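You operate a simulated robot arm through the tools that you are given. There is no shell and no other tool. Be economical: measure what you need, move in short steps, check, and stop when the job is done.

Carry out the task below with a simulated robot arm. There is one attempt and no reset: what you move stays moved.

TASK
Pile some things up. At the end: the blue tape roll from the kitting table is on the side table; the silver grease can from the kitting table is on the side table, with the black gauge from there on top of it and the orange suction cup on top of that; whatever was shut is shut again. Leave all else as you found it, and nothing knocked over.
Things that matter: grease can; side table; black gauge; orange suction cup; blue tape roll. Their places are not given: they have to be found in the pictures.

It is judged by the outcome, as a careful person would: the job done as asked, and still so three seconds after it is handed in. It fails if anything else is knocked over, pushed out of place, dropped, spilled or broken.

THE ROBOT
A 7-joint arm with a two-finger parallel gripper, fixed in place. Base frame: the origin is at the foot of the arm, x ahead of it, y to its left, z up; the work surface is at about z = 800. Lengths are in mm, angles in rad, forces in N, time in s.
With the tool pointing down near the work surface it reaches from about 300 to 700 mm from the base axis. Its first joint turns from -1.152 to 1.152 rad. Payload 1.57 kg.
Tool frame: the origin (TCP) lies between the finger pads and is the grasp point; the fingertips stand 30 mm ahead of it; z points along the fingers, y is the line along which they close. The gripper opens to 110 mm. The fingers are 24 mm wide and 12 mm thick; the gripper's body (48 by 112 mm) begins 78 mm behind the TCP.
Orientation is told as [roll, pitch, yaw] about the base's x, y, z axes, in that order, counted from this pose: with the fingers straight down and closing along the base's y, the tool's x points along the base's -x, its y along +y and its z along -z.

THE INTERFACE
- The arm moves only by the tool nudge_tool. Its argument "commands" is a list of rows, each a list of 7 numbers: the shift along the base's x, y, z in m, then the turn, a rotation vector about the base's x, y, z in rad, then the opening, from 0 (shut) to 1 (fully open). In form: [[dx, dy, dz, ax, ay, az, hand], ...]. A call has 1 to 20 rows; each row is the pose to reach, as a shift and turn from the pose commanded when the call began. A row lasts 0.2 s, in which the tool goes at most 50 mm and 0.15 rad; a call with a longer step from one row to the next is refused whole, and so is a gripper value outside its range. A pose out of reach is approached as far as the arm can. The call stops where the force on the tool passes 40 N (or 10 N more than at its start, if that is more) or the arm is blocked; 0.2 s more then pass. The fingers move at their own pace (about 108 mm/s each) and stop on an object; they squeeze with about 25 N. The grip force told is the motor's: it shows also when the fingers shut on nothing. Time passes only in rows, and 0.2 s behind the last, so rows that repeat a pose let the fingers close. It gives the time, the measured TCP pose, the force on the tool (base axes), the opening and the grip force at its end, in the units of the frame above (readings bear some noise).
- Cameras (640 x 400 px; columns grow to the right, rows downward): "scene" is fixed at [158.6, -393.3, 1388]; the picture's right is [0.81, -0.59, 0.00], its down [-0.42, -0.58, -0.70] and it looks along [0.41, 0.57, -0.71] (base axes); focal length 341 px, centre (320, 200). "wrist" rides on the gripper at [-36, 0, -80] in the tool frame; the picture's right is [0.00, -1.00, 0.00], its down [0.97, 0.00, -0.24] and it looks along [0.24, 0.00, 0.97] (tool axes); focal length 218 px, centre (320, 200).
- camera(camera): a new picture of that camera. No time passes.
- probe_pixels(camera, pixels): for up to 12 pixels [column, row] of the newest picture of that camera ("zoom" is the newest enlarged one), the place [x, y, z] in the base frame of the surface seen there, good to about 3 mm. No time passes.
- enlarge(camera, box): a new picture of the part [left, top, right, bottom] of that camera's present view, enlarged. No time passes.
- close_job(): hands the job in; it is judged then, once.

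Work in short steps. Measure before you move; look again where a grasp or a placing could have gone wrong, and mend it. You have 80 turns and 46 pictures in all, those below and enlarged ones among them. Open the gripper and draw the arm clear of the work before you hand the job in, unless the task says otherwise; then end with one line.

The tools are called after ">>>" as name(argument=value, ...) on one line, values as JSON. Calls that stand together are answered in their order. nudge_tool: Moves the arm, as the interface text tells. Its arguments: {"type":"object","properties":{"commands":{"type":"array"}},"required":["commands"]} The other tools are called the same way: camera (camera) takes a picture; probe_pixels (camera, pixels) gives the place of the surface under pixels of a picture; enlarge (camera, box) takes an enlarged picture of a part of a camera's view; close_job () hands the job in.

At the start:

```text
time_s: 0.0
tcp_pos: [398.0, 220.6, 1037.7]
orientation: [0.001, 0.001, 0.0]
ft_force: [-0.2, -0.7, -0.1]
gripper_width: 110.0
finger_force: 0.0
```

scene: 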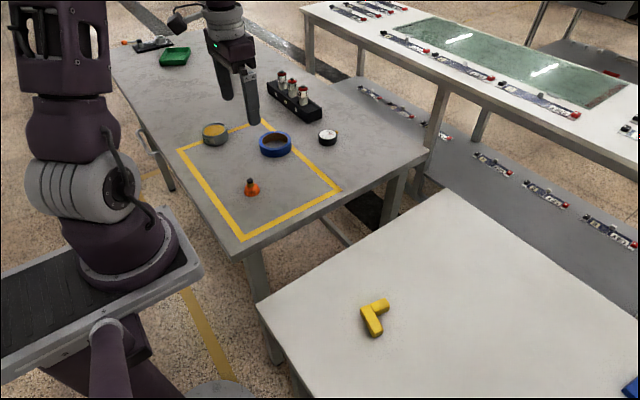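
wrist: 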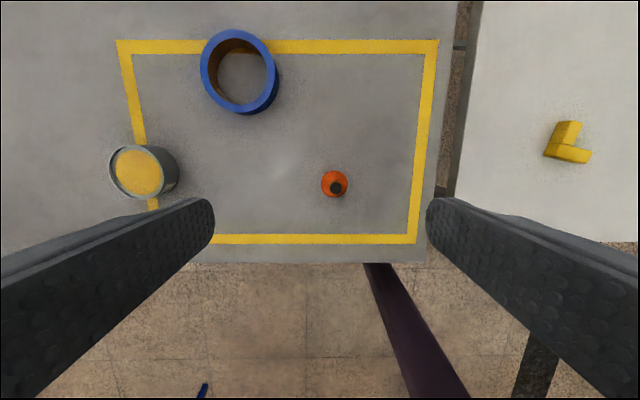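

The grey table holds the can (215,133), tape (275,143), gauge (327,137) and suction cup (252,187); the white table at right is the side table. I enlarge and probe.

>>> enlarge(camera="scene", box=[170, 60, 370, 220])

>>> probe_pixels(camera="scene", pixels=[[215, 128], [215, 142], [275, 155], [262, 140], [289, 142], [327, 134], [327, 145], [252, 181], [252, 192], [375, 308], [300, 300], [450, 210]])

```text
2.50 times, centred on (270, 140) of scene
```

zoom: 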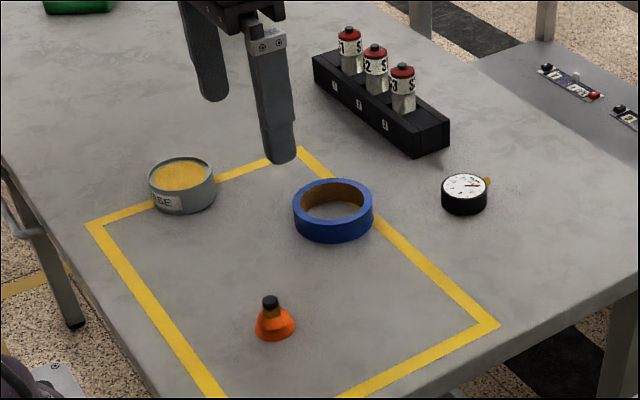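

```text
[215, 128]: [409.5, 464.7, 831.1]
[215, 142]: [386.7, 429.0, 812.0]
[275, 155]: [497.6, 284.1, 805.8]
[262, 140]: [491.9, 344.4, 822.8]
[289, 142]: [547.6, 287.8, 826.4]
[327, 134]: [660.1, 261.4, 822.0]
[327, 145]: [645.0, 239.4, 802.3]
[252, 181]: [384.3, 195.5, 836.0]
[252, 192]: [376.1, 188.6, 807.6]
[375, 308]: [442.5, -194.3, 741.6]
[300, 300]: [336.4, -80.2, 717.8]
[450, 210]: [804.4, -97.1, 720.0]
```

>>> probe_pixels(camera="wrist", pixels=[[112, 172], [161, 172], [138, 148], [138, 196], [138, 172], [204, 70], [272, 70], [240, 33], [236, 107], [335, 187], [322, 184], [347, 184]])

>>> probe_pixels(camera="zoom", pixels=[[464, 186], [444, 190], [484, 188], [464, 175], [464, 197], [464, 211], [488, 181], [150, 180], [214, 180], [181, 160], [181, 190], [181, 211]])

>>> enlarge(camera="wrist", box=[100, 10, 380, 220])

```text
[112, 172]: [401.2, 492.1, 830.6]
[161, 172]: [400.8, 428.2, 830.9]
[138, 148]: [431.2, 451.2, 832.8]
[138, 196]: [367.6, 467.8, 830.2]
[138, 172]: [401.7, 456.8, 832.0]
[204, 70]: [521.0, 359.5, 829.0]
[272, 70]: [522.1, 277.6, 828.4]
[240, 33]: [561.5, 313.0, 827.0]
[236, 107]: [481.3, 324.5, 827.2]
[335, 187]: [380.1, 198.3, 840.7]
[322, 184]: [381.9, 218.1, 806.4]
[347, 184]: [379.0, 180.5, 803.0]
```

```text
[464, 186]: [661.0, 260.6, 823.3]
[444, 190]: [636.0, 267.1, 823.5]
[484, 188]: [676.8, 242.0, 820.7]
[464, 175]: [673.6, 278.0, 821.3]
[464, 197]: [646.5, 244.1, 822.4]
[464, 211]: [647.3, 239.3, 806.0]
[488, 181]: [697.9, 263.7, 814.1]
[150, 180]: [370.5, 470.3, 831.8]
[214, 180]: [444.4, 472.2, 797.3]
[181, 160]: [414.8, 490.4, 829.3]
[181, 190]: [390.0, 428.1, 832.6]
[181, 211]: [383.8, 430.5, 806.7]
```

```text
1.90 times, centred on (240, 115) of wrist
```

zoom: 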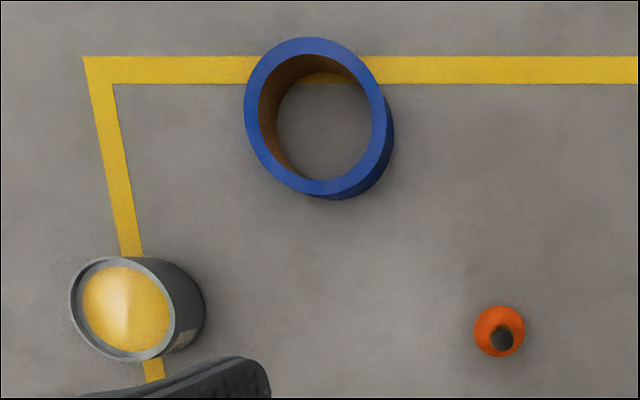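

Can centre about (401,460), top z 832, dia ~66. I move over it and partway down.

>>> nudge_tool(commands=[[0, 0.04, 0, 0, 0, 0, 1], [0.003, 0.08, 0, 0, 0, 0, 1], [0.003, 0.12, 0, 0, 0, 0, 1], [0.003, 0.16, 0, 0, 0, 0, 1], [0.003, 0.2, 0, 0, 0, 0, 1], [0.003, 0.24, 0, 0, 0, 0, 1], [0.003, 0.24, -0.04, 0, 0, 0, 1], [0.003, 0.24, -0.08, 0, 0, 0, 1], [0.003, 0.24, -0.12, 0, 0, 0, 1], [0.003, 0.24, -0.12, 0, 0, 0, 1]])

>>> camera(camera="wrist")

```text
time_s: 2.2
tcp_pos: [403.0, 460.6, 915.6]
orientation: [0.001, -0.002, -0.001]
ft_force: [0.7, -0.4, 0.0]
gripper_width: 109.6
finger_force: 0.1
```

```text
41 pictures are left
```

wrist: 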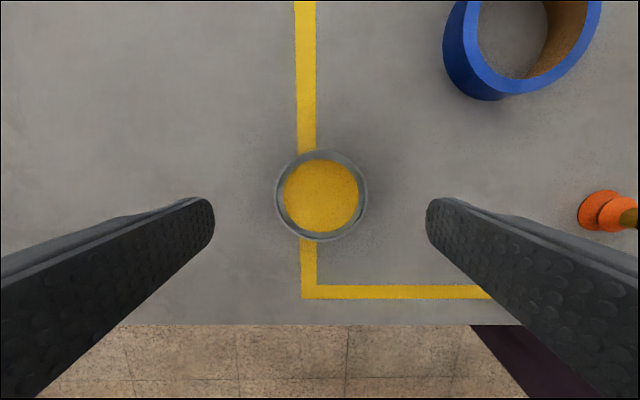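

>>> probe_pixels(camera="wrist", pixels=[[321, 153], [321, 239], [277, 196], [366, 196], [321, 196], [321, 180], [321, 164]])

```text
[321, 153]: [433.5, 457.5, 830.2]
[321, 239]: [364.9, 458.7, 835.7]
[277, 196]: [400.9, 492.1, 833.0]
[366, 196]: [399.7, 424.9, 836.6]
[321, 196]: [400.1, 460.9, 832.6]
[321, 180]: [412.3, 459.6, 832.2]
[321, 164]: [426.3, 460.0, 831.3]
```

Centre (399.5,459); descend to TCP z≈836 and close.

>>> nudge_tool(commands=[[-0.003, -0.0015, -0.03, 0, 0, 0, 1], [-0.003, -0.0015, -0.06, 0, 0, 0, 1], [-0.003, -0.0015, -0.079, 0, 0, 0, 1], [-0.003, -0.0015, -0.079, 0, 0, 0, 1], [-0.003, -0.0015, -0.079, 0, 0, 0, 0.5], [-0.003, -0.0015, -0.079, 0, 0, 0, 0.3], [-0.003, -0.0015, -0.079, 0, 0, 0, 0.3], [-0.003, -0.0015, -0.079, 0, 0, 0, 0.3]])

```text
time_s: 4.0
tcp_pos: [399.0, 458.3, 839.2]
orientation: [0.0, -0.001, 0.001]
ft_force: [0.7, 0.5, 0.3]
gripper_width: 71.6
finger_force: 24.9
```

Can held (71.6 mm, 25 N). Lift and carry over the side table.

>>> nudge_tool(commands=[[0, 0, 0.02, 0, 0, 0, 0.3], [0, 0, 0.06, 0, 0, 0, 0.3], [0, 0, 0.1, 0, 0, 0, 0.3], [0, 0, 0.14, 0, 0, 0, 0.3], [0.0115, -0.045, 0.16, 0, 0, 0, 0.3], [0.023, -0.09, 0.16, 0, 0, 0, 0.3], [0.0345, -0.135, 0.16, 0, 0, 0, 0.3], [0.046, -0.18, 0.16, 0, 0, 0, 0.3], [0.0575, -0.225, 0.16, 0, 0, 0, 0.3], [0.069, -0.27, 0.16, 0, 0, 0, 0.3], [0.0805, -0.315, 0.16, 0, 0, 0, 0.3], [0.092, -0.36, 0.16, 0, 0, 0, 0.3], [0.1035, -0.405, 0.16, 0, 0, 0, 0.3], [0.115, -0.45, 0.16, 0, 0, 0, 0.3], [0.1265, -0.495, 0.16, 0, 0, 0, 0.3], [0.138, -0.54, 0.16, 0, 0, 0, 0.3], [0.1495, -0.585, 0.16, 0, 0, 0, 0.3], [0.161, -0.628, 0.16, 0, 0, 0, 0.3], [0.161, -0.628, 0.16, 0, 0, 0, 0.3]])

>>> camera(camera="wrist")

>>> camera(camera="scene")

```text
refused: row 5 steps farther than a row can; nothing moved
```

```text
40 pictures are left
```

wrist: 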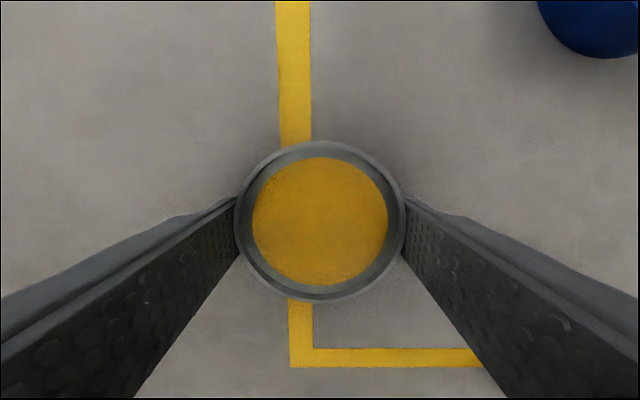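

```text
39 pictures are left
```

scene: 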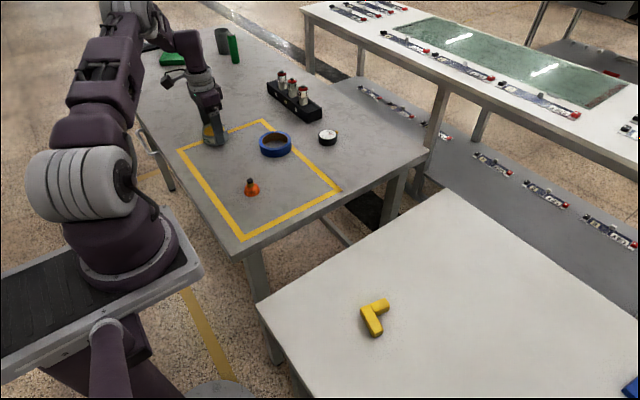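

Row 5 was too long; resend with a smaller step.

>>> nudge_tool(commands=[[0, 0, 0.02, 0, 0, 0, 0.3], [0, 0, 0.06, 0, 0, 0, 0.3], [0, 0, 0.1, 0, 0, 0, 0.3], [0, 0, 0.14, 0, 0, 0, 0.3], [0, 0, 0.16, 0, 0, 0, 0.3], [0.0115, -0.045, 0.16, 0, 0, 0, 0.3], [0.023, -0.09, 0.16, 0, 0, 0, 0.3], [0.0345, -0.135, 0.16, 0, 0, 0, 0.3], [0.046, -0.18, 0.16, 0, 0, 0, 0.3], [0.0575, -0.225, 0.16, 0, 0, 0, 0.3], [0.069, -0.27, 0.16, 0, 0, 0, 0.3], [0.0805, -0.315, 0.16, 0, 0, 0, 0.3], [0.092, -0.36, 0.16, 0, 0, 0, 0.3], [0.1035, -0.405, 0.16, 0, 0, 0, 0.3], [0.115, -0.45, 0.16, 0, 0, 0, 0.3], [0.1265, -0.495, 0.16, 0, 0, 0, 0.3], [0.138, -0.54, 0.16, 0, 0, 0, 0.3], [0.1495, -0.585, 0.16, 0, 0, 0, 0.3], [0.161, -0.628, 0.16, 0, 0, 0, 0.3], [0.161, -0.628, 0.16, 0, 0, 0, 0.3]])

>>> camera(camera="wrist")

```text
time_s: 8.2
tcp_pos: [557.5, -166.5, 1002.5]
orientation: [-0.001, -0.001, 0.001]
ft_force: [0.2, -1.0, -2.5]
gripper_width: 71.6
finger_force: 25.0
```

```text
38 pictures are left
```

wrist: 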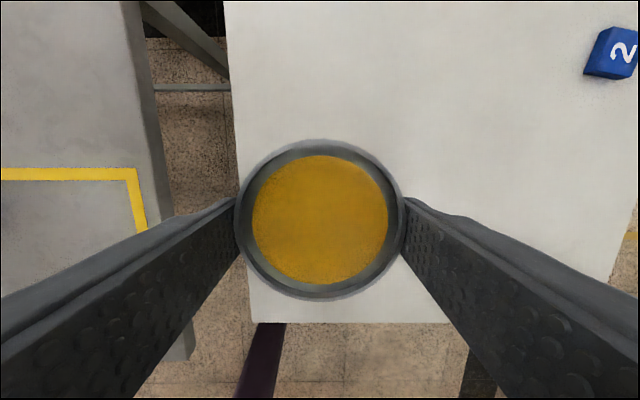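

>>> probe_pixels(camera="wrist", pixels=[[250, 315], [232, 60], [238, 140], [400, 100], [590, 75], [612, 60], [430, 315], [605, 280], [140, 200]])

>>> probe_pixels(camera="scene", pixels=[[361, 317], [388, 302], [374, 337], [370, 303], [630, 385], [446, 192], [260, 305]])

```text
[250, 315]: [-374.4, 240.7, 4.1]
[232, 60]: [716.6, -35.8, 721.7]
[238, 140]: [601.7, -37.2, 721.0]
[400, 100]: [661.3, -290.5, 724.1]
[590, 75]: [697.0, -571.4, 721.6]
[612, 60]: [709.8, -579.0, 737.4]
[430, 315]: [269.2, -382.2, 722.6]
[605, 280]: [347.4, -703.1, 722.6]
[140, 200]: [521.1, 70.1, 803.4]
```

```text
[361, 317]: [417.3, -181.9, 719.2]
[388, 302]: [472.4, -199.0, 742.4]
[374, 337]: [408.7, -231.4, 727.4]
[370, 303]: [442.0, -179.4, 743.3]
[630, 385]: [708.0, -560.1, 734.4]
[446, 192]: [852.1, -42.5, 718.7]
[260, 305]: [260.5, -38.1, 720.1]
```

Side table spans y −37…−700, z≈720; the L block reaches x≈475. Spot (558,−167) is free; descend to just above.

>>> nudge_tool(commands=[[0, 0, -0.04, 0, 0, 0, 0.3], [0, 0, -0.08, 0, 0, 0, 0.3], [0, 0, -0.12, 0, 0, 0, 0.3], [0, 0, -0.16, 0, 0, 0, 0.3], [0, 0, -0.2, 0, 0, 0, 0.3], [0, 0, -0.225, 0, 0, 0, 0.3], [0, 0, -0.232, 0, 0, 0, 0.3], [0, 0, -0.235, 0, 0, 0, 0.3], [0, 0, -0.235, 0, 0, 0, 0.3]])

>>> enlarge(camera="scene", box=[320, 160, 480, 280])

```text
time_s: 10.2
tcp_pos: [558.6, -168.6, 765.3]
orientation: [0.001, 0.001, 0.001]
ft_force: [0.3, 0.3, -3.2]
gripper_width: 71.5
finger_force: 25.3
```

```text
3.33 times, centred on (400, 220) of scene
```

zoom: 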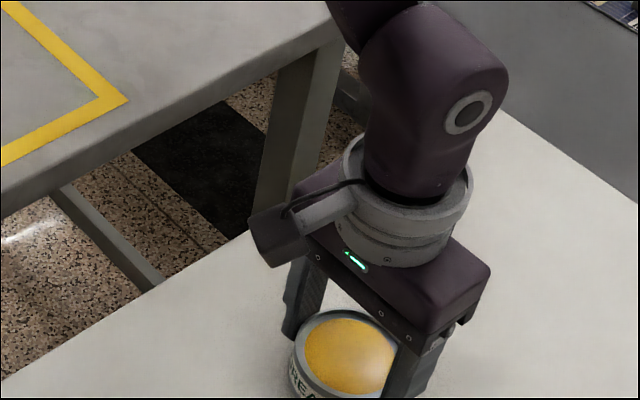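

>>> nudge_tool(commands=[[0, 0, -0.002, 0, 0, 0, 0.3], [0, 0, -0.004, 0, 0, 0, 0.3], [0, 0, -0.005, 0, 0, 0, 0.3], [0, 0, -0.005, 0, 0, 0, 0.3]])

```text
time_s: 11.2
tcp_pos: [559.2, -167.4, 759.5]
orientation: [0.0, 0.0, -0.001]
ft_force: [-3.2, 0.8, 16.9]
gripper_width: 71.6
finger_force: 25.2
```

Contact (17 N up). Release and rise.

>>> nudge_tool(commands=[[0, 0, 0.001, 0, 0, 0, 0.3], [0, 0, 0.001, 0, 0, 0, 0.75], [0, 0, 0.001, 0, 0, 0, 1], [0, 0, 0.001, 0, 0, 0, 1], [0, 0, 0.03, 0, 0, 0, 1], [0, 0, 0.07, 0, 0, 0, 1], [0, 0, 0.11, 0, 0, 0, 1], [0, 0, 0.15, 0, 0, 0, 1], [0, 0, 0.15, 0, 0, 0, 1]])

>>> camera(camera="wrist")

```text
time_s: 13.2
tcp_pos: [558.9, -170.9, 909.1]
orientation: [0.0, -0.001, 0.001]
ft_force: [0.7, 0.9, -0.5]
gripper_width: 110.0
finger_force: 0.1
```

```text
36 pictures are left
```

wrist: 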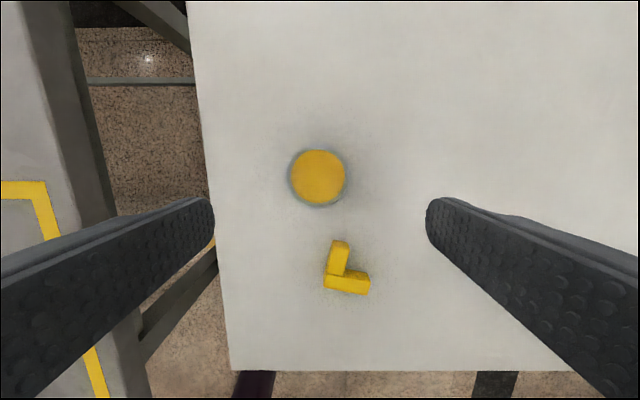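

>>> probe_pixels(camera="wrist", pixels=[[318, 178], [291, 178], [344, 178], [318, 152], [318, 204], [318, 170]])

```text
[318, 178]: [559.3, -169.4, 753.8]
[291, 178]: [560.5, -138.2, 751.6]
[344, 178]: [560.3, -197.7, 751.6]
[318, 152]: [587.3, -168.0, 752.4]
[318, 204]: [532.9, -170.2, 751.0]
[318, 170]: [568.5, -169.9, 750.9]
```

Can stands at (559.5,−168.5), top 752. Now go towards the gauge and look.

>>> nudge_tool(commands=[[0, 0, 0.04, 0, 0, 0, 1], [0, 0, 0.08, 0, 0, 0, 1], [0.005, 0.045, 0.08, 0, 0, 0, 1], [0.01, 0.09, 0.08, 0, 0, 0, 1], [0.015, 0.135, 0.08, 0, 0, 0, 1], [0.02, 0.18, 0.08, 0, 0, 0, 1], [0.025, 0.225, 0.08, 0, 0, 0, 1], [0.03, 0.27, 0.08, 0, 0, 0, 1], [0.035, 0.315, 0.08, 0, 0, 0, 1], [0.04, 0.36, 0.08, 0, 0, 0, 1], [0.05, 0.4, 0.08, 0, 0, 0, 1], [0.06, 0.43, 0.08, 0, 0, 0, 1], [0.06, 0.43, 0.08, 0, 0, 0, 1]])

>>> camera(camera="wrist")

```text
time_s: 16.0
tcp_pos: [616.4, 261.2, 988.0]
orientation: [0.001, 0.0, 0.0]
ft_force: [0.1, 0.2, 0.8]
gripper_width: 109.9
finger_force: 0.0
```

```text
35 pictures are left
```

wrist: 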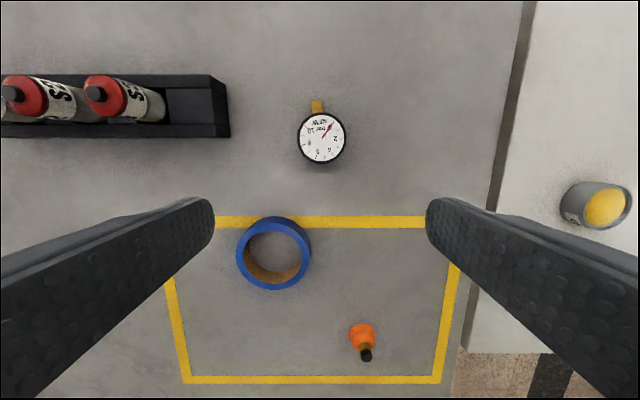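

>>> probe_pixels(camera="wrist", pixels=[[321, 138], [299, 138], [343, 138], [321, 117], [321, 158], [318, 104], [318, 170], [226, 110], [226, 135], [200, 80], [237, 255], [310, 255]])

```text
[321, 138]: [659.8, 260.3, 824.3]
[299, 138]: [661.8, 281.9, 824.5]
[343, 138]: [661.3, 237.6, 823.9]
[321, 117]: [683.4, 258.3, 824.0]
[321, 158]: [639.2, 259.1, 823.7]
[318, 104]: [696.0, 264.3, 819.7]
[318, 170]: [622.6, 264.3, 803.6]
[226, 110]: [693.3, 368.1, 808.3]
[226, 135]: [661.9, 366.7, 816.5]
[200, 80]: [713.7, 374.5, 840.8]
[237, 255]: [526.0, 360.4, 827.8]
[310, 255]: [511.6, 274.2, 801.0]
```

Gauge centre (661,259.5), dia 46, top 824. Move over it and partway down; check reach.

>>> nudge_tool(commands=[[0.022, -0.001, -0.02, 0, 0, 0, 1], [0.044, -0.0015, -0.04, 0, 0, 0, 1], [0.044, -0.0015, -0.08, 0, 0, 0, 1], [0.044, -0.0015, -0.11, 0, 0, 0, 1], [0.044, -0.0015, -0.11, 0, 0, 0, 1]])

>>> camera(camera="wrist")

```text
time_s: 17.2
tcp_pos: [642.9, 251.0, 876.9]
orientation: [0.0, 0.0, 0.002]
ft_force: [-0.2, 0.8, 0.1]
gripper_width: 110.2
finger_force: 0.2
out of reach, approached as far as the arm can: row 1, 2, 3, 4, 5
```

```text
34 pictures are left
```

wrist: 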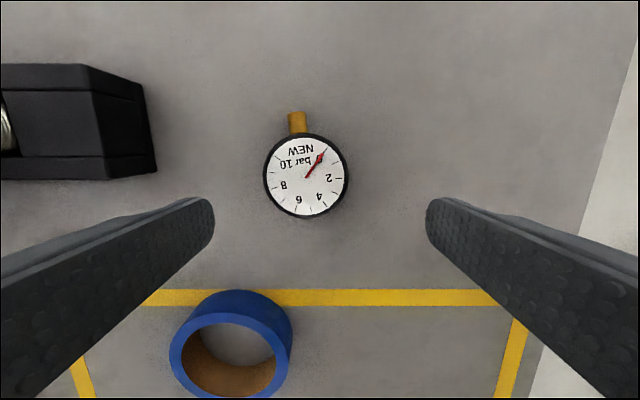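

Reach ends short with a vertical tool, so I tilt it outward 0.2 rad about y (closing line stays along y).

>>> nudge_tool(commands=[[0, 0, 0, 0, -0.1, 0, 1], [0, 0, 0, 0, -0.2, 0, 1], [0, 0, 0, 0, -0.2, 0, 1]])

```text
time_s: 18.0
tcp_pos: [644.0, 251.8, 878.2]
orientation: [0.0, -0.201, 0.001]
ft_force: [0.2, 0.5, 0.1]
gripper_width: 110.0
finger_force: 0.1
```

>>> nudge_tool(commands=[[0.009, 0.004, 0, 0, 0, 0, 1], [0.017, 0.008, 0, 0, 0, 0, 1], [0.017, 0.008, 0, 0, 0, 0, 1]])

>>> camera(camera="wrist")

```text
time_s: 18.8
tcp_pos: [661.7, 259.5, 876.7]
orientation: [0.0, -0.201, 0.001]
ft_force: [-1.1, -0.7, 0.3]
gripper_width: 109.8
finger_force: 0.1
```

```text
33 pictures are left
```

wrist: 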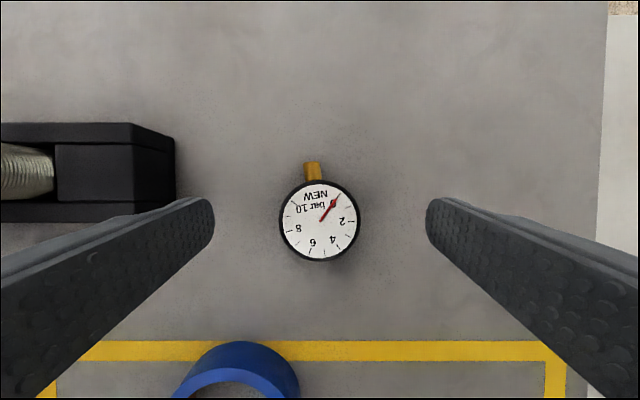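

Descend to TCP z≈837 with x −5 mm (for the tilted tips), then close.

>>> nudge_tool(commands=[[-0.003, 0, -0.02, 0, 0, 0, 1], [-0.005, 0, -0.04, 0, 0, 0, 1], [-0.005, 0, -0.04, 0, 0, 0, 1], [-0.005, 0, -0.04, 0, 0, 0, 0.5], [-0.005, 0, -0.04, 0, 0, 0, 0.2], [-0.005, 0, -0.04, 0, 0, 0, 0.1], [-0.005, 0, -0.04, 0, 0, 0, 0.1]])

>>> camera(camera="wrist")

```text
time_s: 20.4
tcp_pos: [653.7, 259.3, 837.2]
orientation: [0.0, -0.201, 0.0]
ft_force: [-0.3, 0.7, 0.1]
gripper_width: 52.6
finger_force: 24.9
```

```text
32 pictures are left
```

wrist: 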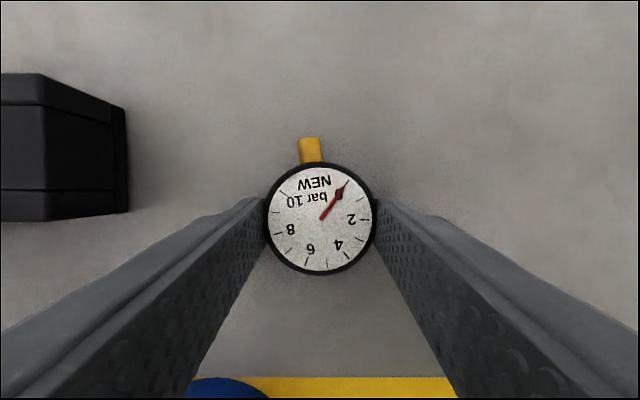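

>>> probe_pixels(camera="wrist", pixels=[[320, 217], [320, 165], [320, 272], [270, 217], [371, 217]])

>>> nudge_tool(commands=[[0, 0, 0.02, 0, 0, 0, 0.1], [-0.005, 0, 0.05, 0, 0, 0, 0.1], [-0.02, 0, 0.08, 0, 0, 0, 0.1], [-0.04, 0, 0.11, 0, 0, 0, 0.1], [-0.05, 0, 0.14, 0, 0, 0, 0.1], [-0.05, 0, 0.14, 0, 0, 0, 0.1]])

```text
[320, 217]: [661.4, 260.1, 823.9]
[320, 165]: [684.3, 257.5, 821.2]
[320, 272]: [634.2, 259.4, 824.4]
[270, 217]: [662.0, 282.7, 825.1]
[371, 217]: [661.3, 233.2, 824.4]
```

```text
time_s: 21.8
tcp_pos: [603.8, 258.0, 977.5]
orientation: [0.0, -0.201, -0.001]
ft_force: [0.6, 0.4, -0.7]
gripper_width: 52.2
finger_force: 25.7
```

Gauge lifted. Carry over the can at z≈977.

>>> nudge_tool(commands=[[-0.005, -0.0427, 0, 0, 0, 0, 0.1], [-0.01, -0.0854, 0, 0, 0, 0, 0.1], [-0.015, -0.1281, 0, 0, 0, 0, 0.1], [-0.02, -0.1708, 0, 0, 0, 0, 0.1], [-0.025, -0.2135, 0, 0, 0, 0, 0.1], [-0.03, -0.2562, 0, 0, 0, 0, 0.1], [-0.035, -0.2989, 0, 0, 0, 0, 0.1], [-0.04, -0.3416, 0, 0, 0, 0, 0.1], [-0.045, -0.3843, 0, 0, 0, 0, 0.1], [-0.05, -0.427, 0, 0, 0, 0, 0.1], [-0.05, -0.427, -0.04, 0, 0, 0, 0.1], [-0.05, -0.427, -0.08, 0, 0, 0, 0.1], [-0.05, -0.427, -0.12, 0, 0, 0, 0.1], [-0.05, -0.427, -0.15, 0, 0, 0, 0.1], [-0.05, -0.427, -0.15, 0, 0, 0, 0.1]])

>>> camera(camera="wrist")

>>> enlarge(camera="scene", box=[320, 160, 480, 280])

```text
time_s: 25.0
tcp_pos: [552.4, -168.5, 824.5]
orientation: [0.001, -0.201, 0.0]
ft_force: [0.7, -1.9, -1.0]
gripper_width: 52.0
finger_force: 24.9
```

```text
31 pictures are left
```

wrist: 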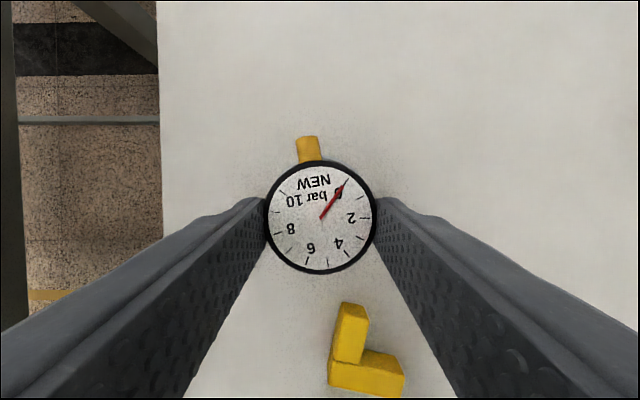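

```text
3.33 times, centred on (400, 220) of scene
```

zoom: 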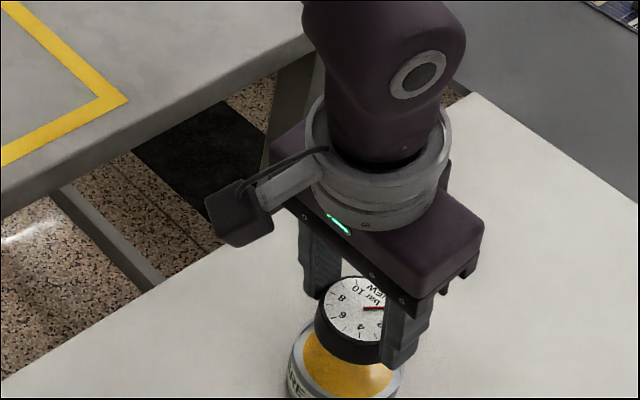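

>>> probe_pixels(camera="wrist", pixels=[[320, 217], [320, 165], [320, 272], [272, 217], [369, 217]])

>>> probe_pixels(camera="zoom", pixels=[[312, 350], [330, 378], [345, 398], [300, 340]])

```text
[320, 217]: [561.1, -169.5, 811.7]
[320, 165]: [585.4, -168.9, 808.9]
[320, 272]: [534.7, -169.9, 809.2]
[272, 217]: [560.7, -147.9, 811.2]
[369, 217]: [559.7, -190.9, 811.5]
```

```text
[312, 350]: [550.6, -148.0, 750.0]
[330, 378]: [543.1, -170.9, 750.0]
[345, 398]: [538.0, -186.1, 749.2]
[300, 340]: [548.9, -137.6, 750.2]
```

Gauge centre (560,−169) is over the can. Lower close, then feel contact.

>>> nudge_tool(commands=[[0, 0, -0.02, 0, 0, 0, 0.1], [0, 0, -0.03, 0, 0, 0, 0.1], [0, 0, -0.032, 0, 0, 0, 0.1], [0, 0, -0.032, 0, 0, 0, 0.1]])

```text
time_s: 26.0
tcp_pos: [556.6, -168.1, 794.0]
orientation: [0.001, -0.202, 0.001]
ft_force: [-0.5, 1.0, -0.6]
gripper_width: 52.2
finger_force: 24.9
```

>>> nudge_tool(commands=[[0, 0, -0.0015, 0, 0, 0, 0.1], [0, 0, -0.003, 0, 0, 0, 0.1], [0, 0, -0.003, 0, 0, 0, 0.1]])

```text
time_s: 26.8
tcp_pos: [555.6, -168.0, 790.8]
orientation: [-0.001, -0.2, 0.0]
ft_force: [0.0, 0.5, -1.1]
gripper_width: 52.2
finger_force: 25.2
```

>>> nudge_tool(commands=[[0, 0, -0.001, 0, 0, 0, 0.1], [0, 0, -0.002, 0, 0, 0, 0.1], [0, 0, -0.002, 0, 0, 0, 0.1]])

```text
time_s: 27.6
tcp_pos: [554.9, -169.0, 790.8]
orientation: [0.0, -0.201, 0.001]
ft_force: [-0.6, 0.6, -1.2]
gripper_width: 52.0
finger_force: 25.0
```

>>> nudge_tool(commands=[[0, 0, -0.001, 0, 0, 0, 0.1], [0, 0, -0.002, 0, 0, 0, 0.1], [0, 0, -0.002, 0, 0, 0, 0.1]])

>>> enlarge(camera="scene", box=[360, 220, 460, 290])

```text
time_s: 28.4
tcp_pos: [554.9, -167.9, 787.2]
orientation: [0.001, -0.201, 0.001]
ft_force: [-0.2, -0.4, -2.0]
gripper_width: 52.0
finger_force: 24.6
```

```text
5.71 times, centred on (410, 255) of scene
```

zoom: 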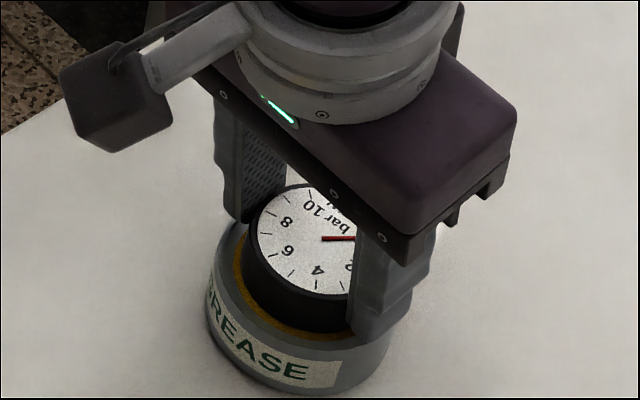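

>>> nudge_tool(commands=[[0, 0, -0.001, 0, 0, 0, 0.1], [0, 0, -0.001, 0, 0, 0, 0.1]])

```text
time_s: 29.0
tcp_pos: [556.5, -168.7, 787.3]
orientation: [0.002, -0.202, 0.0]
ft_force: [0.0, -0.4, -0.8]
gripper_width: 52.0
finger_force: 25.0
```

>>> nudge_tool(commands=[[0, 0, -0.001, 0, 0, 0, 0.1], [0, 0, -0.001, 0, 0, 0, 0.1]])

```text
time_s: 29.6
tcp_pos: [555.1, -166.3, 787.2]
orientation: [0.001, -0.2, 0.0]
ft_force: [-5.0, -0.8, 15.3]
gripper_width: 52.1
finger_force: 24.5
```

Contact (15 N). Ease up 1 mm, open, rise along the tool and look.

>>> nudge_tool(commands=[[0, 0, 0.0007, 0, 0, 0, 0.1], [0, 0, 0.0007, 0, 0, 0, 0.55], [0, 0, 0.0007, 0, 0, 0, 0.7], [0, 0, 0.0007, 0, 0, 0, 0.8], [-0.004, 0, 0.02, 0, 0, 0, 0.9], [-0.012, 0, 0.06, 0, 0, 0, 1], [-0.02, 0, 0.1, 0, 0, 0, 1], [-0.02, 0, 0.14, 0, 0.1, 0, 1], [-0.02, 0, 0.16, 0, 0.2, 0, 1], [-0.02, 0, 0.16, 0, 0.2, 0, 1]])

>>> camera(camera="wrist")

>>> enlarge(camera="scene", box=[360, 220, 460, 290])

```text
time_s: 31.8
tcp_pos: [534.9, -167.4, 945.6]
orientation: [0.0, 0.0, -0.001]
ft_force: [-0.3, -0.4, -0.6]
gripper_width: 110.1
finger_force: 0.1
```

```text
28 pictures are left
```

wrist: 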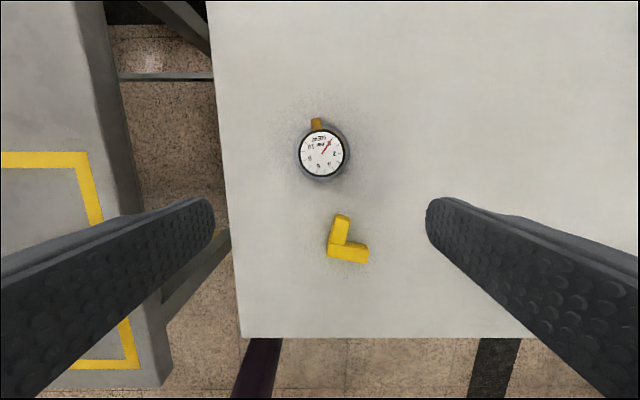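

```text
5.71 times, centred on (410, 255) of scene
```

zoom: 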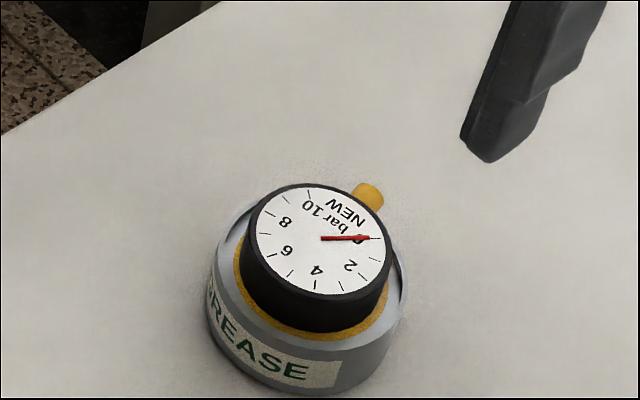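

>>> probe_pixels(camera="zoom", pixels=[[325, 239], [265, 240], [383, 240], [325, 192], [325, 288], [290, 195], [365, 275]])

>>> probe_pixels(camera="wrist", pixels=[[321, 153], [301, 153], [342, 153], [321, 134], [321, 172]])

```text
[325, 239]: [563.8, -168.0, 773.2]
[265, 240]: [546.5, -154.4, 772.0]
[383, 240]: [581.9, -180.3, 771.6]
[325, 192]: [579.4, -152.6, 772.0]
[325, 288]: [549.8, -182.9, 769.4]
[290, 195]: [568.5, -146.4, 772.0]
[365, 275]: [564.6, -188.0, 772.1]
```

```text
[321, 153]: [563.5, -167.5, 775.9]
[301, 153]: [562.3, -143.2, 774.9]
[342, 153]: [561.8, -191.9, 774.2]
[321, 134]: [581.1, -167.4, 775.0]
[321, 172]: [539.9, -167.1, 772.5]
```

Gauge lies level, centre (562,−168), top 773. Go over the suction cup.

>>> nudge_tool(commands=[[-0.0172, 0.0406, 0, 0, 0, 0, 1], [-0.0344, 0.0812, 0, 0, 0, 0, 1], [-0.0516, 0.1218, 0, 0, 0, 0, 1], [-0.0688, 0.1624, 0, 0, 0, 0, 1], [-0.086, 0.203, 0, 0, 0, 0, 1], [-0.1032, 0.2436, 0, 0, 0, 0, 1], [-0.1204, 0.2842, 0, 0, 0, 0, 1], [-0.1376, 0.3248, 0, 0, 0, 0, 1], [-0.155, 0.365, 0, 0, 0, 0, 1], [-0.155, 0.365, -0.03, 0, 0, 0, 1], [-0.155, 0.365, -0.03, 0, 0, 0, 1]])

>>> enlarge(camera="wrist", box=[240, 140, 400, 240])

>>> enlarge(camera="scene", box=[212, 160, 292, 210])

```text
time_s: 34.2
tcp_pos: [380.7, 195.5, 915.8]
orientation: [0.001, -0.001, -0.001]
ft_force: [-0.3, 0.1, -0.2]
gripper_width: 110.2
finger_force: 0.0
```

```text
4.00 times, centred on (320, 190) of wrist
```

zoom: 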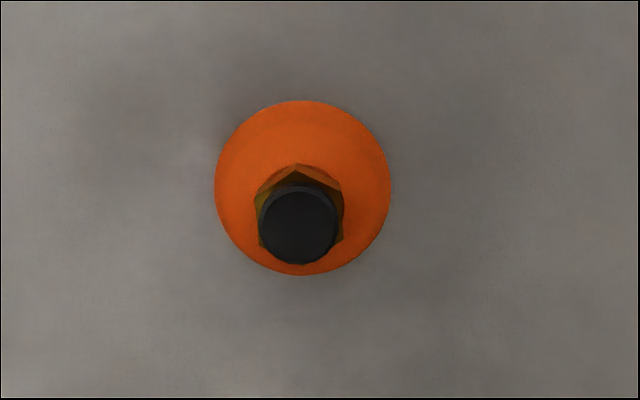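

```text
8.00 times, centred on (252, 185) of scene
```

zoom: 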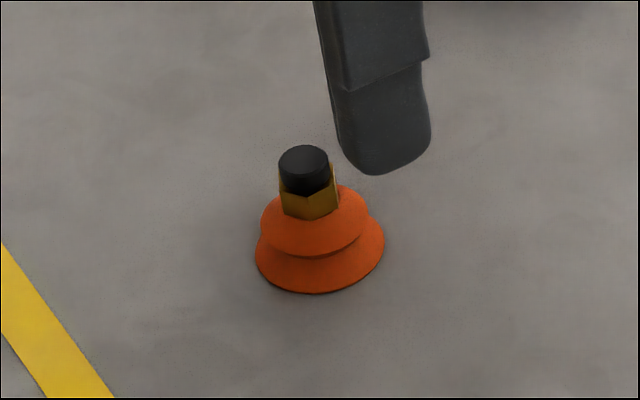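

>>> probe_pixels(camera="zoom", pixels=[[302, 156], [283, 168], [326, 165], [304, 188], [310, 207], [308, 240], [315, 285], [260, 265], [380, 250], [268, 225], [360, 225], [315, 310]])

>>> camera(camera="wrist")

>>> probe_pixels(camera="wrist", pixels=[[315, 197], [306, 197], [324, 197], [315, 190], [315, 204], [295, 187], [336, 187], [315, 168]])

```text
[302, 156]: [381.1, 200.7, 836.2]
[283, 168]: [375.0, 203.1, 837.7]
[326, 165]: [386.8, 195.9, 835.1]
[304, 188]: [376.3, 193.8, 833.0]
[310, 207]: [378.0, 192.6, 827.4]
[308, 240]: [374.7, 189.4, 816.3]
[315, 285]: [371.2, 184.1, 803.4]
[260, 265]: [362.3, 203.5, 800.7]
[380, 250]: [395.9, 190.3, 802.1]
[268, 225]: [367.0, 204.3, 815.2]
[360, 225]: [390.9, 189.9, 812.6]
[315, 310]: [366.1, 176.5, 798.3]
```

```text
24 pictures are left
```

wrist: 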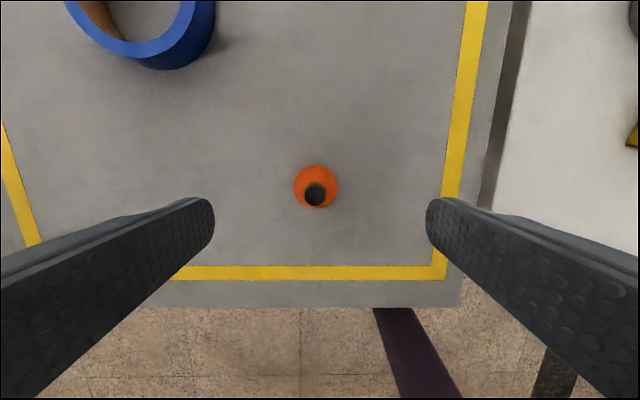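

```text
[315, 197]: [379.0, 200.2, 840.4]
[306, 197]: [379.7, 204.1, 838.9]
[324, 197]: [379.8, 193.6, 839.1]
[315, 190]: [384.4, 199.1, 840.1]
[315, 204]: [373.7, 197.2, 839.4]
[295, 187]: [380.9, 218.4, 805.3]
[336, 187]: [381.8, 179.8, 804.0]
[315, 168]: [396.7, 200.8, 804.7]
```

Cup centre (380,199), hex nut z≈820–832 with flats facing ±y. Grip the nut: TCP z≈851.

>>> nudge_tool(commands=[[-0.0005, 0.0035, -0.03, 0, 0, 0, 0.8], [-0.0005, 0.0035, -0.055, 0, 0, 0, 0.6], [-0.0005, 0.0035, -0.065, 0, 0, 0, 0.5], [-0.0005, 0.0035, -0.065, 0, 0, 0, 0.3], [-0.0005, 0.0035, -0.065, 0, 0, 0, 0.1], [-0.0005, 0.0035, -0.065, 0, 0, 0, 0], [-0.0005, 0.0035, -0.065, 0, 0, 0, 0], [-0.0005, 0.0035, -0.065, 0, 0, 0, 0]])

>>> enlarge(camera="scene", box=[212, 160, 292, 210])

```text
time_s: 36.0
tcp_pos: [379.1, 200.4, 850.0]
orientation: [-0.001, 0.0, 0.0]
ft_force: [0.0, -0.5, -0.1]
gripper_width: 16.2
finger_force: 24.9
```

```text
8.00 times, centred on (252, 185) of scene
```

zoom: 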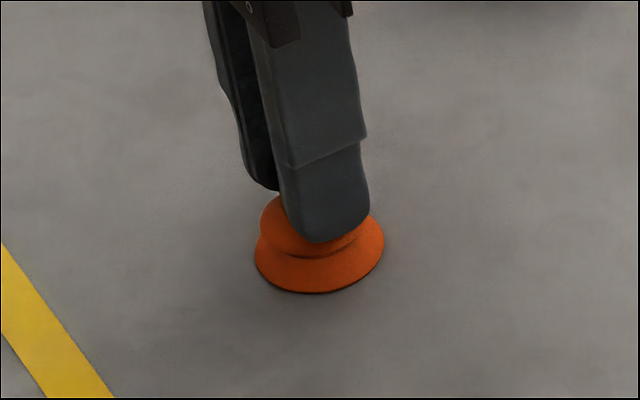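

Gripped (16.2 mm). Lift, carry over the gauge, descend to ~27 mm above it.

>>> nudge_tool(commands=[[0, 0, 0.02, 0, 0, 0, 0], [0, 0, 0.06, 0, 0, 0, 0], [0, 0, 0.1, 0, 0, 0, 0], [0.0182, -0.0367, 0.1, 0, 0, 0, 0], [0.0364, -0.0735, 0.1, 0, 0, 0, 0], [0.0546, -0.1102, 0.1, 0, 0, 0, 0], [0.0728, -0.147, 0.1, 0, 0, 0, 0], [0.091, -0.1837, 0.1, 0, 0, 0, 0], [0.1092, -0.2205, 0.1, 0, 0, 0, 0], [0.1274, -0.2572, 0.1, 0, 0, 0, 0], [0.1456, -0.294, 0.1, 0, 0, 0, 0], [0.1638, -0.3307, 0.1, 0, 0, 0, 0], [0.182, -0.3675, 0.1, 0, 0, 0, 0], [0.182, -0.3675, 0.06, 0, 0, 0, 0], [0.182, -0.3675, 0.02, 0, 0, 0, 0], [0.182, -0.3675, 0, 0, 0, 0, 0], [0.182, -0.3675, 0, 0, 0, 0, 0]])

>>> camera(camera="wrist")

>>> enlarge(camera="scene", box=[360, 220, 460, 290])

```text
time_s: 39.6
tcp_pos: [563.9, -166.9, 851.7]
orientation: [-0.001, 0.0, 0.001]
ft_force: [0.3, 0.2, 0.2]
gripper_width: 16.0
finger_force: 25.6
```

```text
22 pictures are left
```

wrist: 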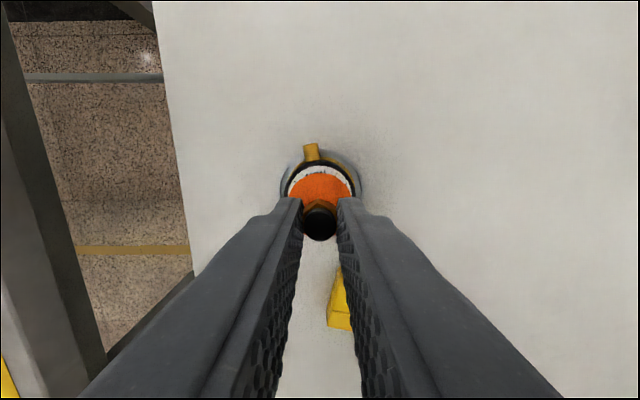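

```text
5.71 times, centred on (410, 255) of scene
```

zoom: 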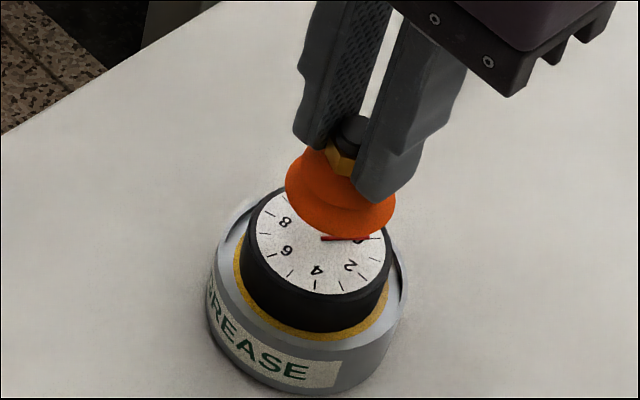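

Aligned. Lower in small steps.

>>> nudge_tool(commands=[[-0.001, -0.001, -0.012, 0, 0, 0, 0], [-0.001, -0.001, -0.022, 0, 0, 0, 0], [-0.001, -0.001, -0.024, 0, 0, 0, 0], [-0.001, -0.001, -0.024, 0, 0, 0, 0]])

>>> enlarge(camera="scene", box=[360, 220, 460, 290])

```text
time_s: 40.6
tcp_pos: [562.5, -168.7, 826.0]
orientation: [-0.001, 0.001, 0.0]
ft_force: [0.0, 0.5, -1.4]
gripper_width: 15.7
finger_force: 25.1
```

```text
5.71 times, centred on (410, 255) of scene
```

zoom: 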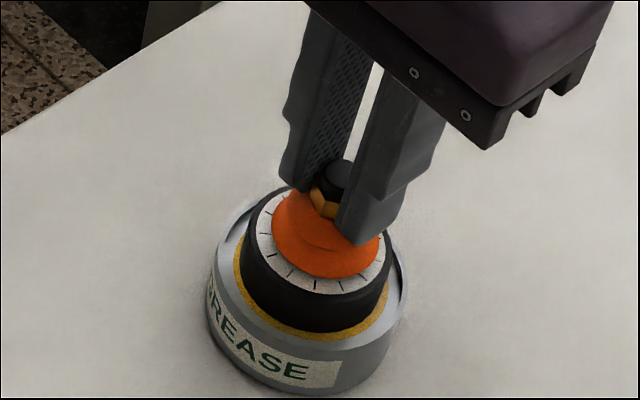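

>>> nudge_tool(commands=[[0, 0, -0.001, 0, 0, 0, 0], [0, 0, -0.0018, 0, 0, 0, 0], [0, 0, -0.0018, 0, 0, 0, 0]])

```text
time_s: 41.4
tcp_pos: [560.5, -168.6, 823.9]
orientation: [0.002, -0.001, 0.0]
ft_force: [-0.4, 0.2, 1.1]
gripper_width: 16.1
finger_force: 25.0
```

>>> nudge_tool(commands=[[0, 0, -0.001, 0, 0, 0, 0], [0, 0, -0.001, 0, 0, 0, 0]])

```text
time_s: 42.0
tcp_pos: [561.2, -167.5, 824.0]
orientation: [0.002, 0.0, 0.0]
ft_force: [-0.1, -0.2, -0.9]
gripper_width: 16.0
finger_force: 25.6
```

>>> nudge_tool(commands=[[0, 0, -0.001, 0, 0, 0, 0], [0, 0, -0.001, 0, 0, 0, 0]])

```text
time_s: 42.6
tcp_pos: [560.7, -167.0, 822.2]
orientation: [0.001, 0.002, 0.0]
ft_force: [0.8, -0.4, 0.7]
gripper_width: 16.1
finger_force: 24.8
```

>>> nudge_tool(commands=[[0, 0, -0.001, 0, 0, 0, 0], [0, 0, -0.001, 0, 0, 0, 0]])

```text
time_s: 43.2
tcp_pos: [561.0, -167.2, 823.1]
orientation: [-0.001, 0.001, 0.0]
ft_force: [-1.6, -1.3, 10.9]
gripper_width: 15.9
finger_force: 24.4
```

Contact (11 N). Open gently and rise.

>>> nudge_tool(commands=[[0, 0, 0.0006, 0, 0, 0, 0], [0, 0, 0.0006, 0, 0, 0, 0.25], [0, 0, 0.0006, 0, 0, 0, 0.45], [0, 0, 0.0006, 0, 0, 0, 0.6], [0, 0, 0.0006, 0, 0, 0, 0.6], [0, 0, 0.03, 0, 0, 0, 0.6], [0, 0, 0.07, 0, 0, 0, 0.8], [0, 0, 0.11, 0, 0, 0, 1], [0, 0, 0.15, 0, 0, 0, 1], [0, 0, 0.15, 0, 0, 0, 1]])

>>> enlarge(camera="scene", box=[360, 220, 460, 290])

>>> camera(camera="wrist")

```text
time_s: 45.4
tcp_pos: [559.8, -169.1, 971.3]
orientation: [0.0, 0.002, 0.0]
ft_force: [-0.4, 0.5, 0.3]
gripper_width: 110.0
finger_force: 0.1
```

```text
5.71 times, centred on (410, 255) of scene
```

zoom: 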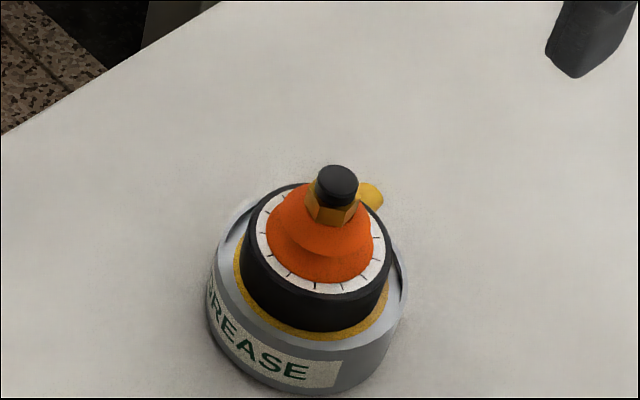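

```text
18 pictures are left
```

wrist: 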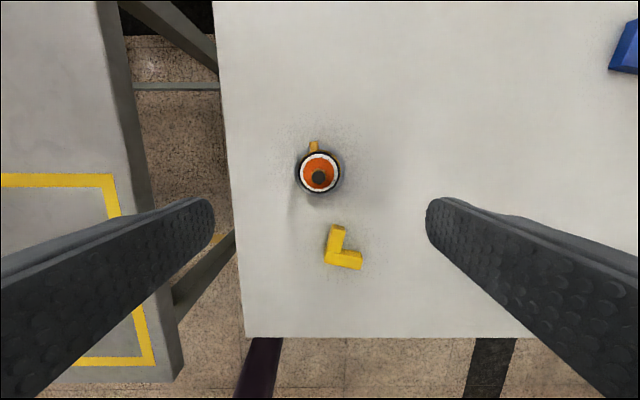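

Stack done. Now over the tape roll.

>>> nudge_tool(commands=[[-0.0033, 0.0406, 0, 0, 0, 0, 1], [-0.0066, 0.0812, 0, 0, 0, 0, 1], [-0.01, 0.1218, 0, 0, 0, 0, 1], [-0.0133, 0.1624, 0, 0, 0, 0, 1], [-0.0166, 0.203, 0, 0, 0, 0, 1], [-0.02, 0.2436, 0, 0, 0, 0, 1], [-0.0233, 0.2842, 0, 0, 0, 0, 1], [-0.0266, 0.3248, 0, 0, 0, 0, 1], [-0.03, 0.3654, 0, 0, 0, 0, 1], [-0.0333, 0.406, 0, 0, 0, 0, 1], [-0.0366, 0.4466, 0, 0, 0, 0, 1], [-0.04, 0.487, 0, 0, 0, 0, 1], [-0.04, 0.487, -0.04, 0, 0, 0, 1], [-0.04, 0.487, -0.04, 0, 0, 0, 1]])

>>> camera(camera="wrist")

```text
time_s: 48.4
tcp_pos: [522.6, 323.6, 933.5]
orientation: [0.0, 0.0, 0.0]
ft_force: [0.3, -0.8, -0.5]
gripper_width: 110.2
finger_force: 0.1
```

```text
17 pictures are left
```

wrist: 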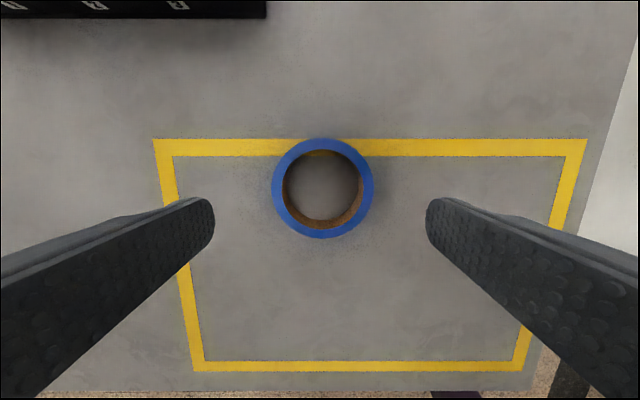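

>>> probe_pixels(camera="wrist", pixels=[[275, 188], [370, 188], [322, 142], [322, 233], [277, 195], [368, 195]])

```text
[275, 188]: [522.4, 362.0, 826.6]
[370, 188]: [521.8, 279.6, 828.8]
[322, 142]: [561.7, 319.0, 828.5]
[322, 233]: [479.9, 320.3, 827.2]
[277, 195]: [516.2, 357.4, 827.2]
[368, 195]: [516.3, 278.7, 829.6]
```

>>> nudge_tool(commands=[[-0.001, -0.0015, -0.04, 0, 0, 0, 1], [-0.001, -0.0015, -0.07, 0, 0, 0, 1], [-0.001, -0.0015, -0.097, 0, 0, 0, 1], [-0.001, -0.0015, -0.097, 0, 0, 0, 1], [-0.001, -0.0015, -0.097, 0, 0, 0, 0.6], [-0.001, -0.0015, -0.097, 0, 0, 0, 0.4], [-0.001, -0.0015, -0.097, 0, 0, 0, 0.4]])

>>> camera(camera="wrist")

```text
time_s: 50.0
tcp_pos: [519.8, 317.4, 836.5]
orientation: [0.001, 0.0, 0.0]
ft_force: [-0.1, -0.9, -0.3]
gripper_width: 88.2
finger_force: 25.2
```

```text
16 pictures are left
```

wrist: 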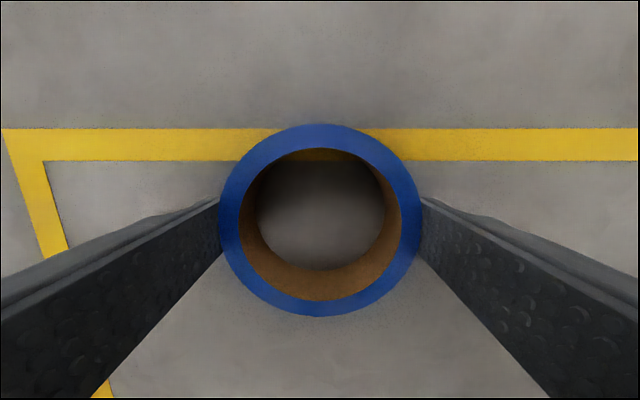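

Held (88 mm). Lift and carry to about (500,−360) on the side table.

>>> nudge_tool(commands=[[0, 0, 0.03, 0, 0, 0, 0.4], [0, 0, 0.075, 0, 0, 0, 0.4], [0, 0, 0.12, 0, 0, 0, 0.4], [0, 0, 0.16, 0, 0, 0, 0.4], [-0.00125, -0.0424, 0.16, 0, 0, 0, 0.4], [-0.0025, -0.0848, 0.16, 0, 0, 0, 0.4], [-0.00375, -0.1272, 0.16, 0, 0, 0, 0.4], [-0.005, -0.1696, 0.16, 0, 0, 0, 0.4], [-0.00625, -0.212, 0.16, 0, 0, 0, 0.4], [-0.0075, -0.2544, 0.16, 0, 0, 0, 0.4], [-0.00875, -0.2968, 0.16, 0, 0, 0, 0.4], [-0.01, -0.3392, 0.16, 0, 0, 0, 0.4], [-0.01125, -0.3816, 0.16, 0, 0, 0, 0.4], [-0.0125, -0.424, 0.16, 0, 0, 0, 0.4], [-0.01375, -0.4664, 0.16, 0, 0, 0, 0.4], [-0.015, -0.5088, 0.16, 0, 0, 0, 0.4], [-0.01625, -0.5512, 0.16, 0, 0, 0, 0.4], [-0.0175, -0.5936, 0.16, 0, 0, 0, 0.4], [-0.01875, -0.636, 0.16, 0, 0, 0, 0.4], [-0.02, -0.6784, 0.16, 0, 0, 0, 0.4]])

>>> camera(camera="wrist")

>>> camera(camera="scene")

```text
time_s: 54.2
tcp_pos: [502.4, -363.1, 993.6]
orientation: [0.001, 0.001, 0.001]
ft_force: [0.2, 0.0, -0.9]
gripper_width: 88.2
finger_force: 25.0
```

```text
15 pictures are left
```

wrist: 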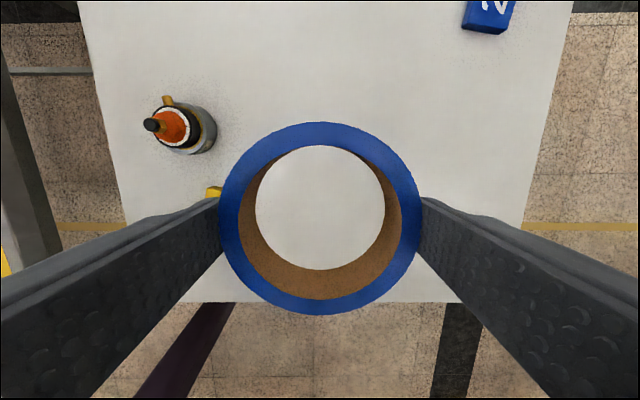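

```text
14 pictures are left
```

scene: 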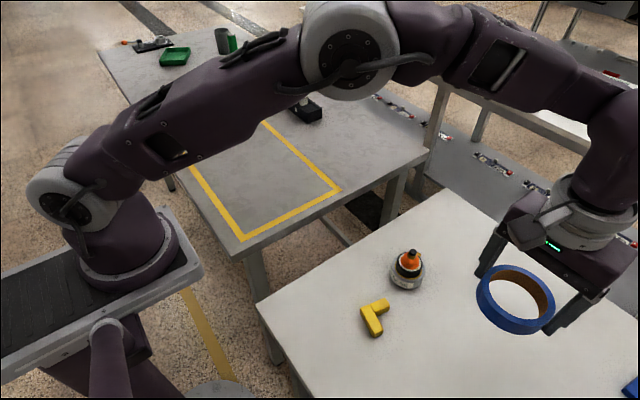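

Clear area. Descend.

>>> nudge_tool(commands=[[0, 0, -0.045, 0, 0, 0, 0.4], [0, 0, -0.09, 0, 0, 0, 0.4], [0, 0, -0.135, 0, 0, 0, 0.4], [0, 0, -0.18, 0, 0, 0, 0.4], [0, 0, -0.215, 0, 0, 0, 0.4], [0, 0, -0.23, 0, 0, 0, 0.4], [0, 0, -0.236, 0, 0, 0, 0.4], [0, 0, -0.236, 0, 0, 0, 0.4]])

```text
time_s: 56.0
tcp_pos: [499.2, -361.3, 760.3]
orientation: [-0.002, 0.001, -0.002]
ft_force: [-0.8, -0.6, -0.7]
gripper_width: 88.5
finger_force: 25.0
```

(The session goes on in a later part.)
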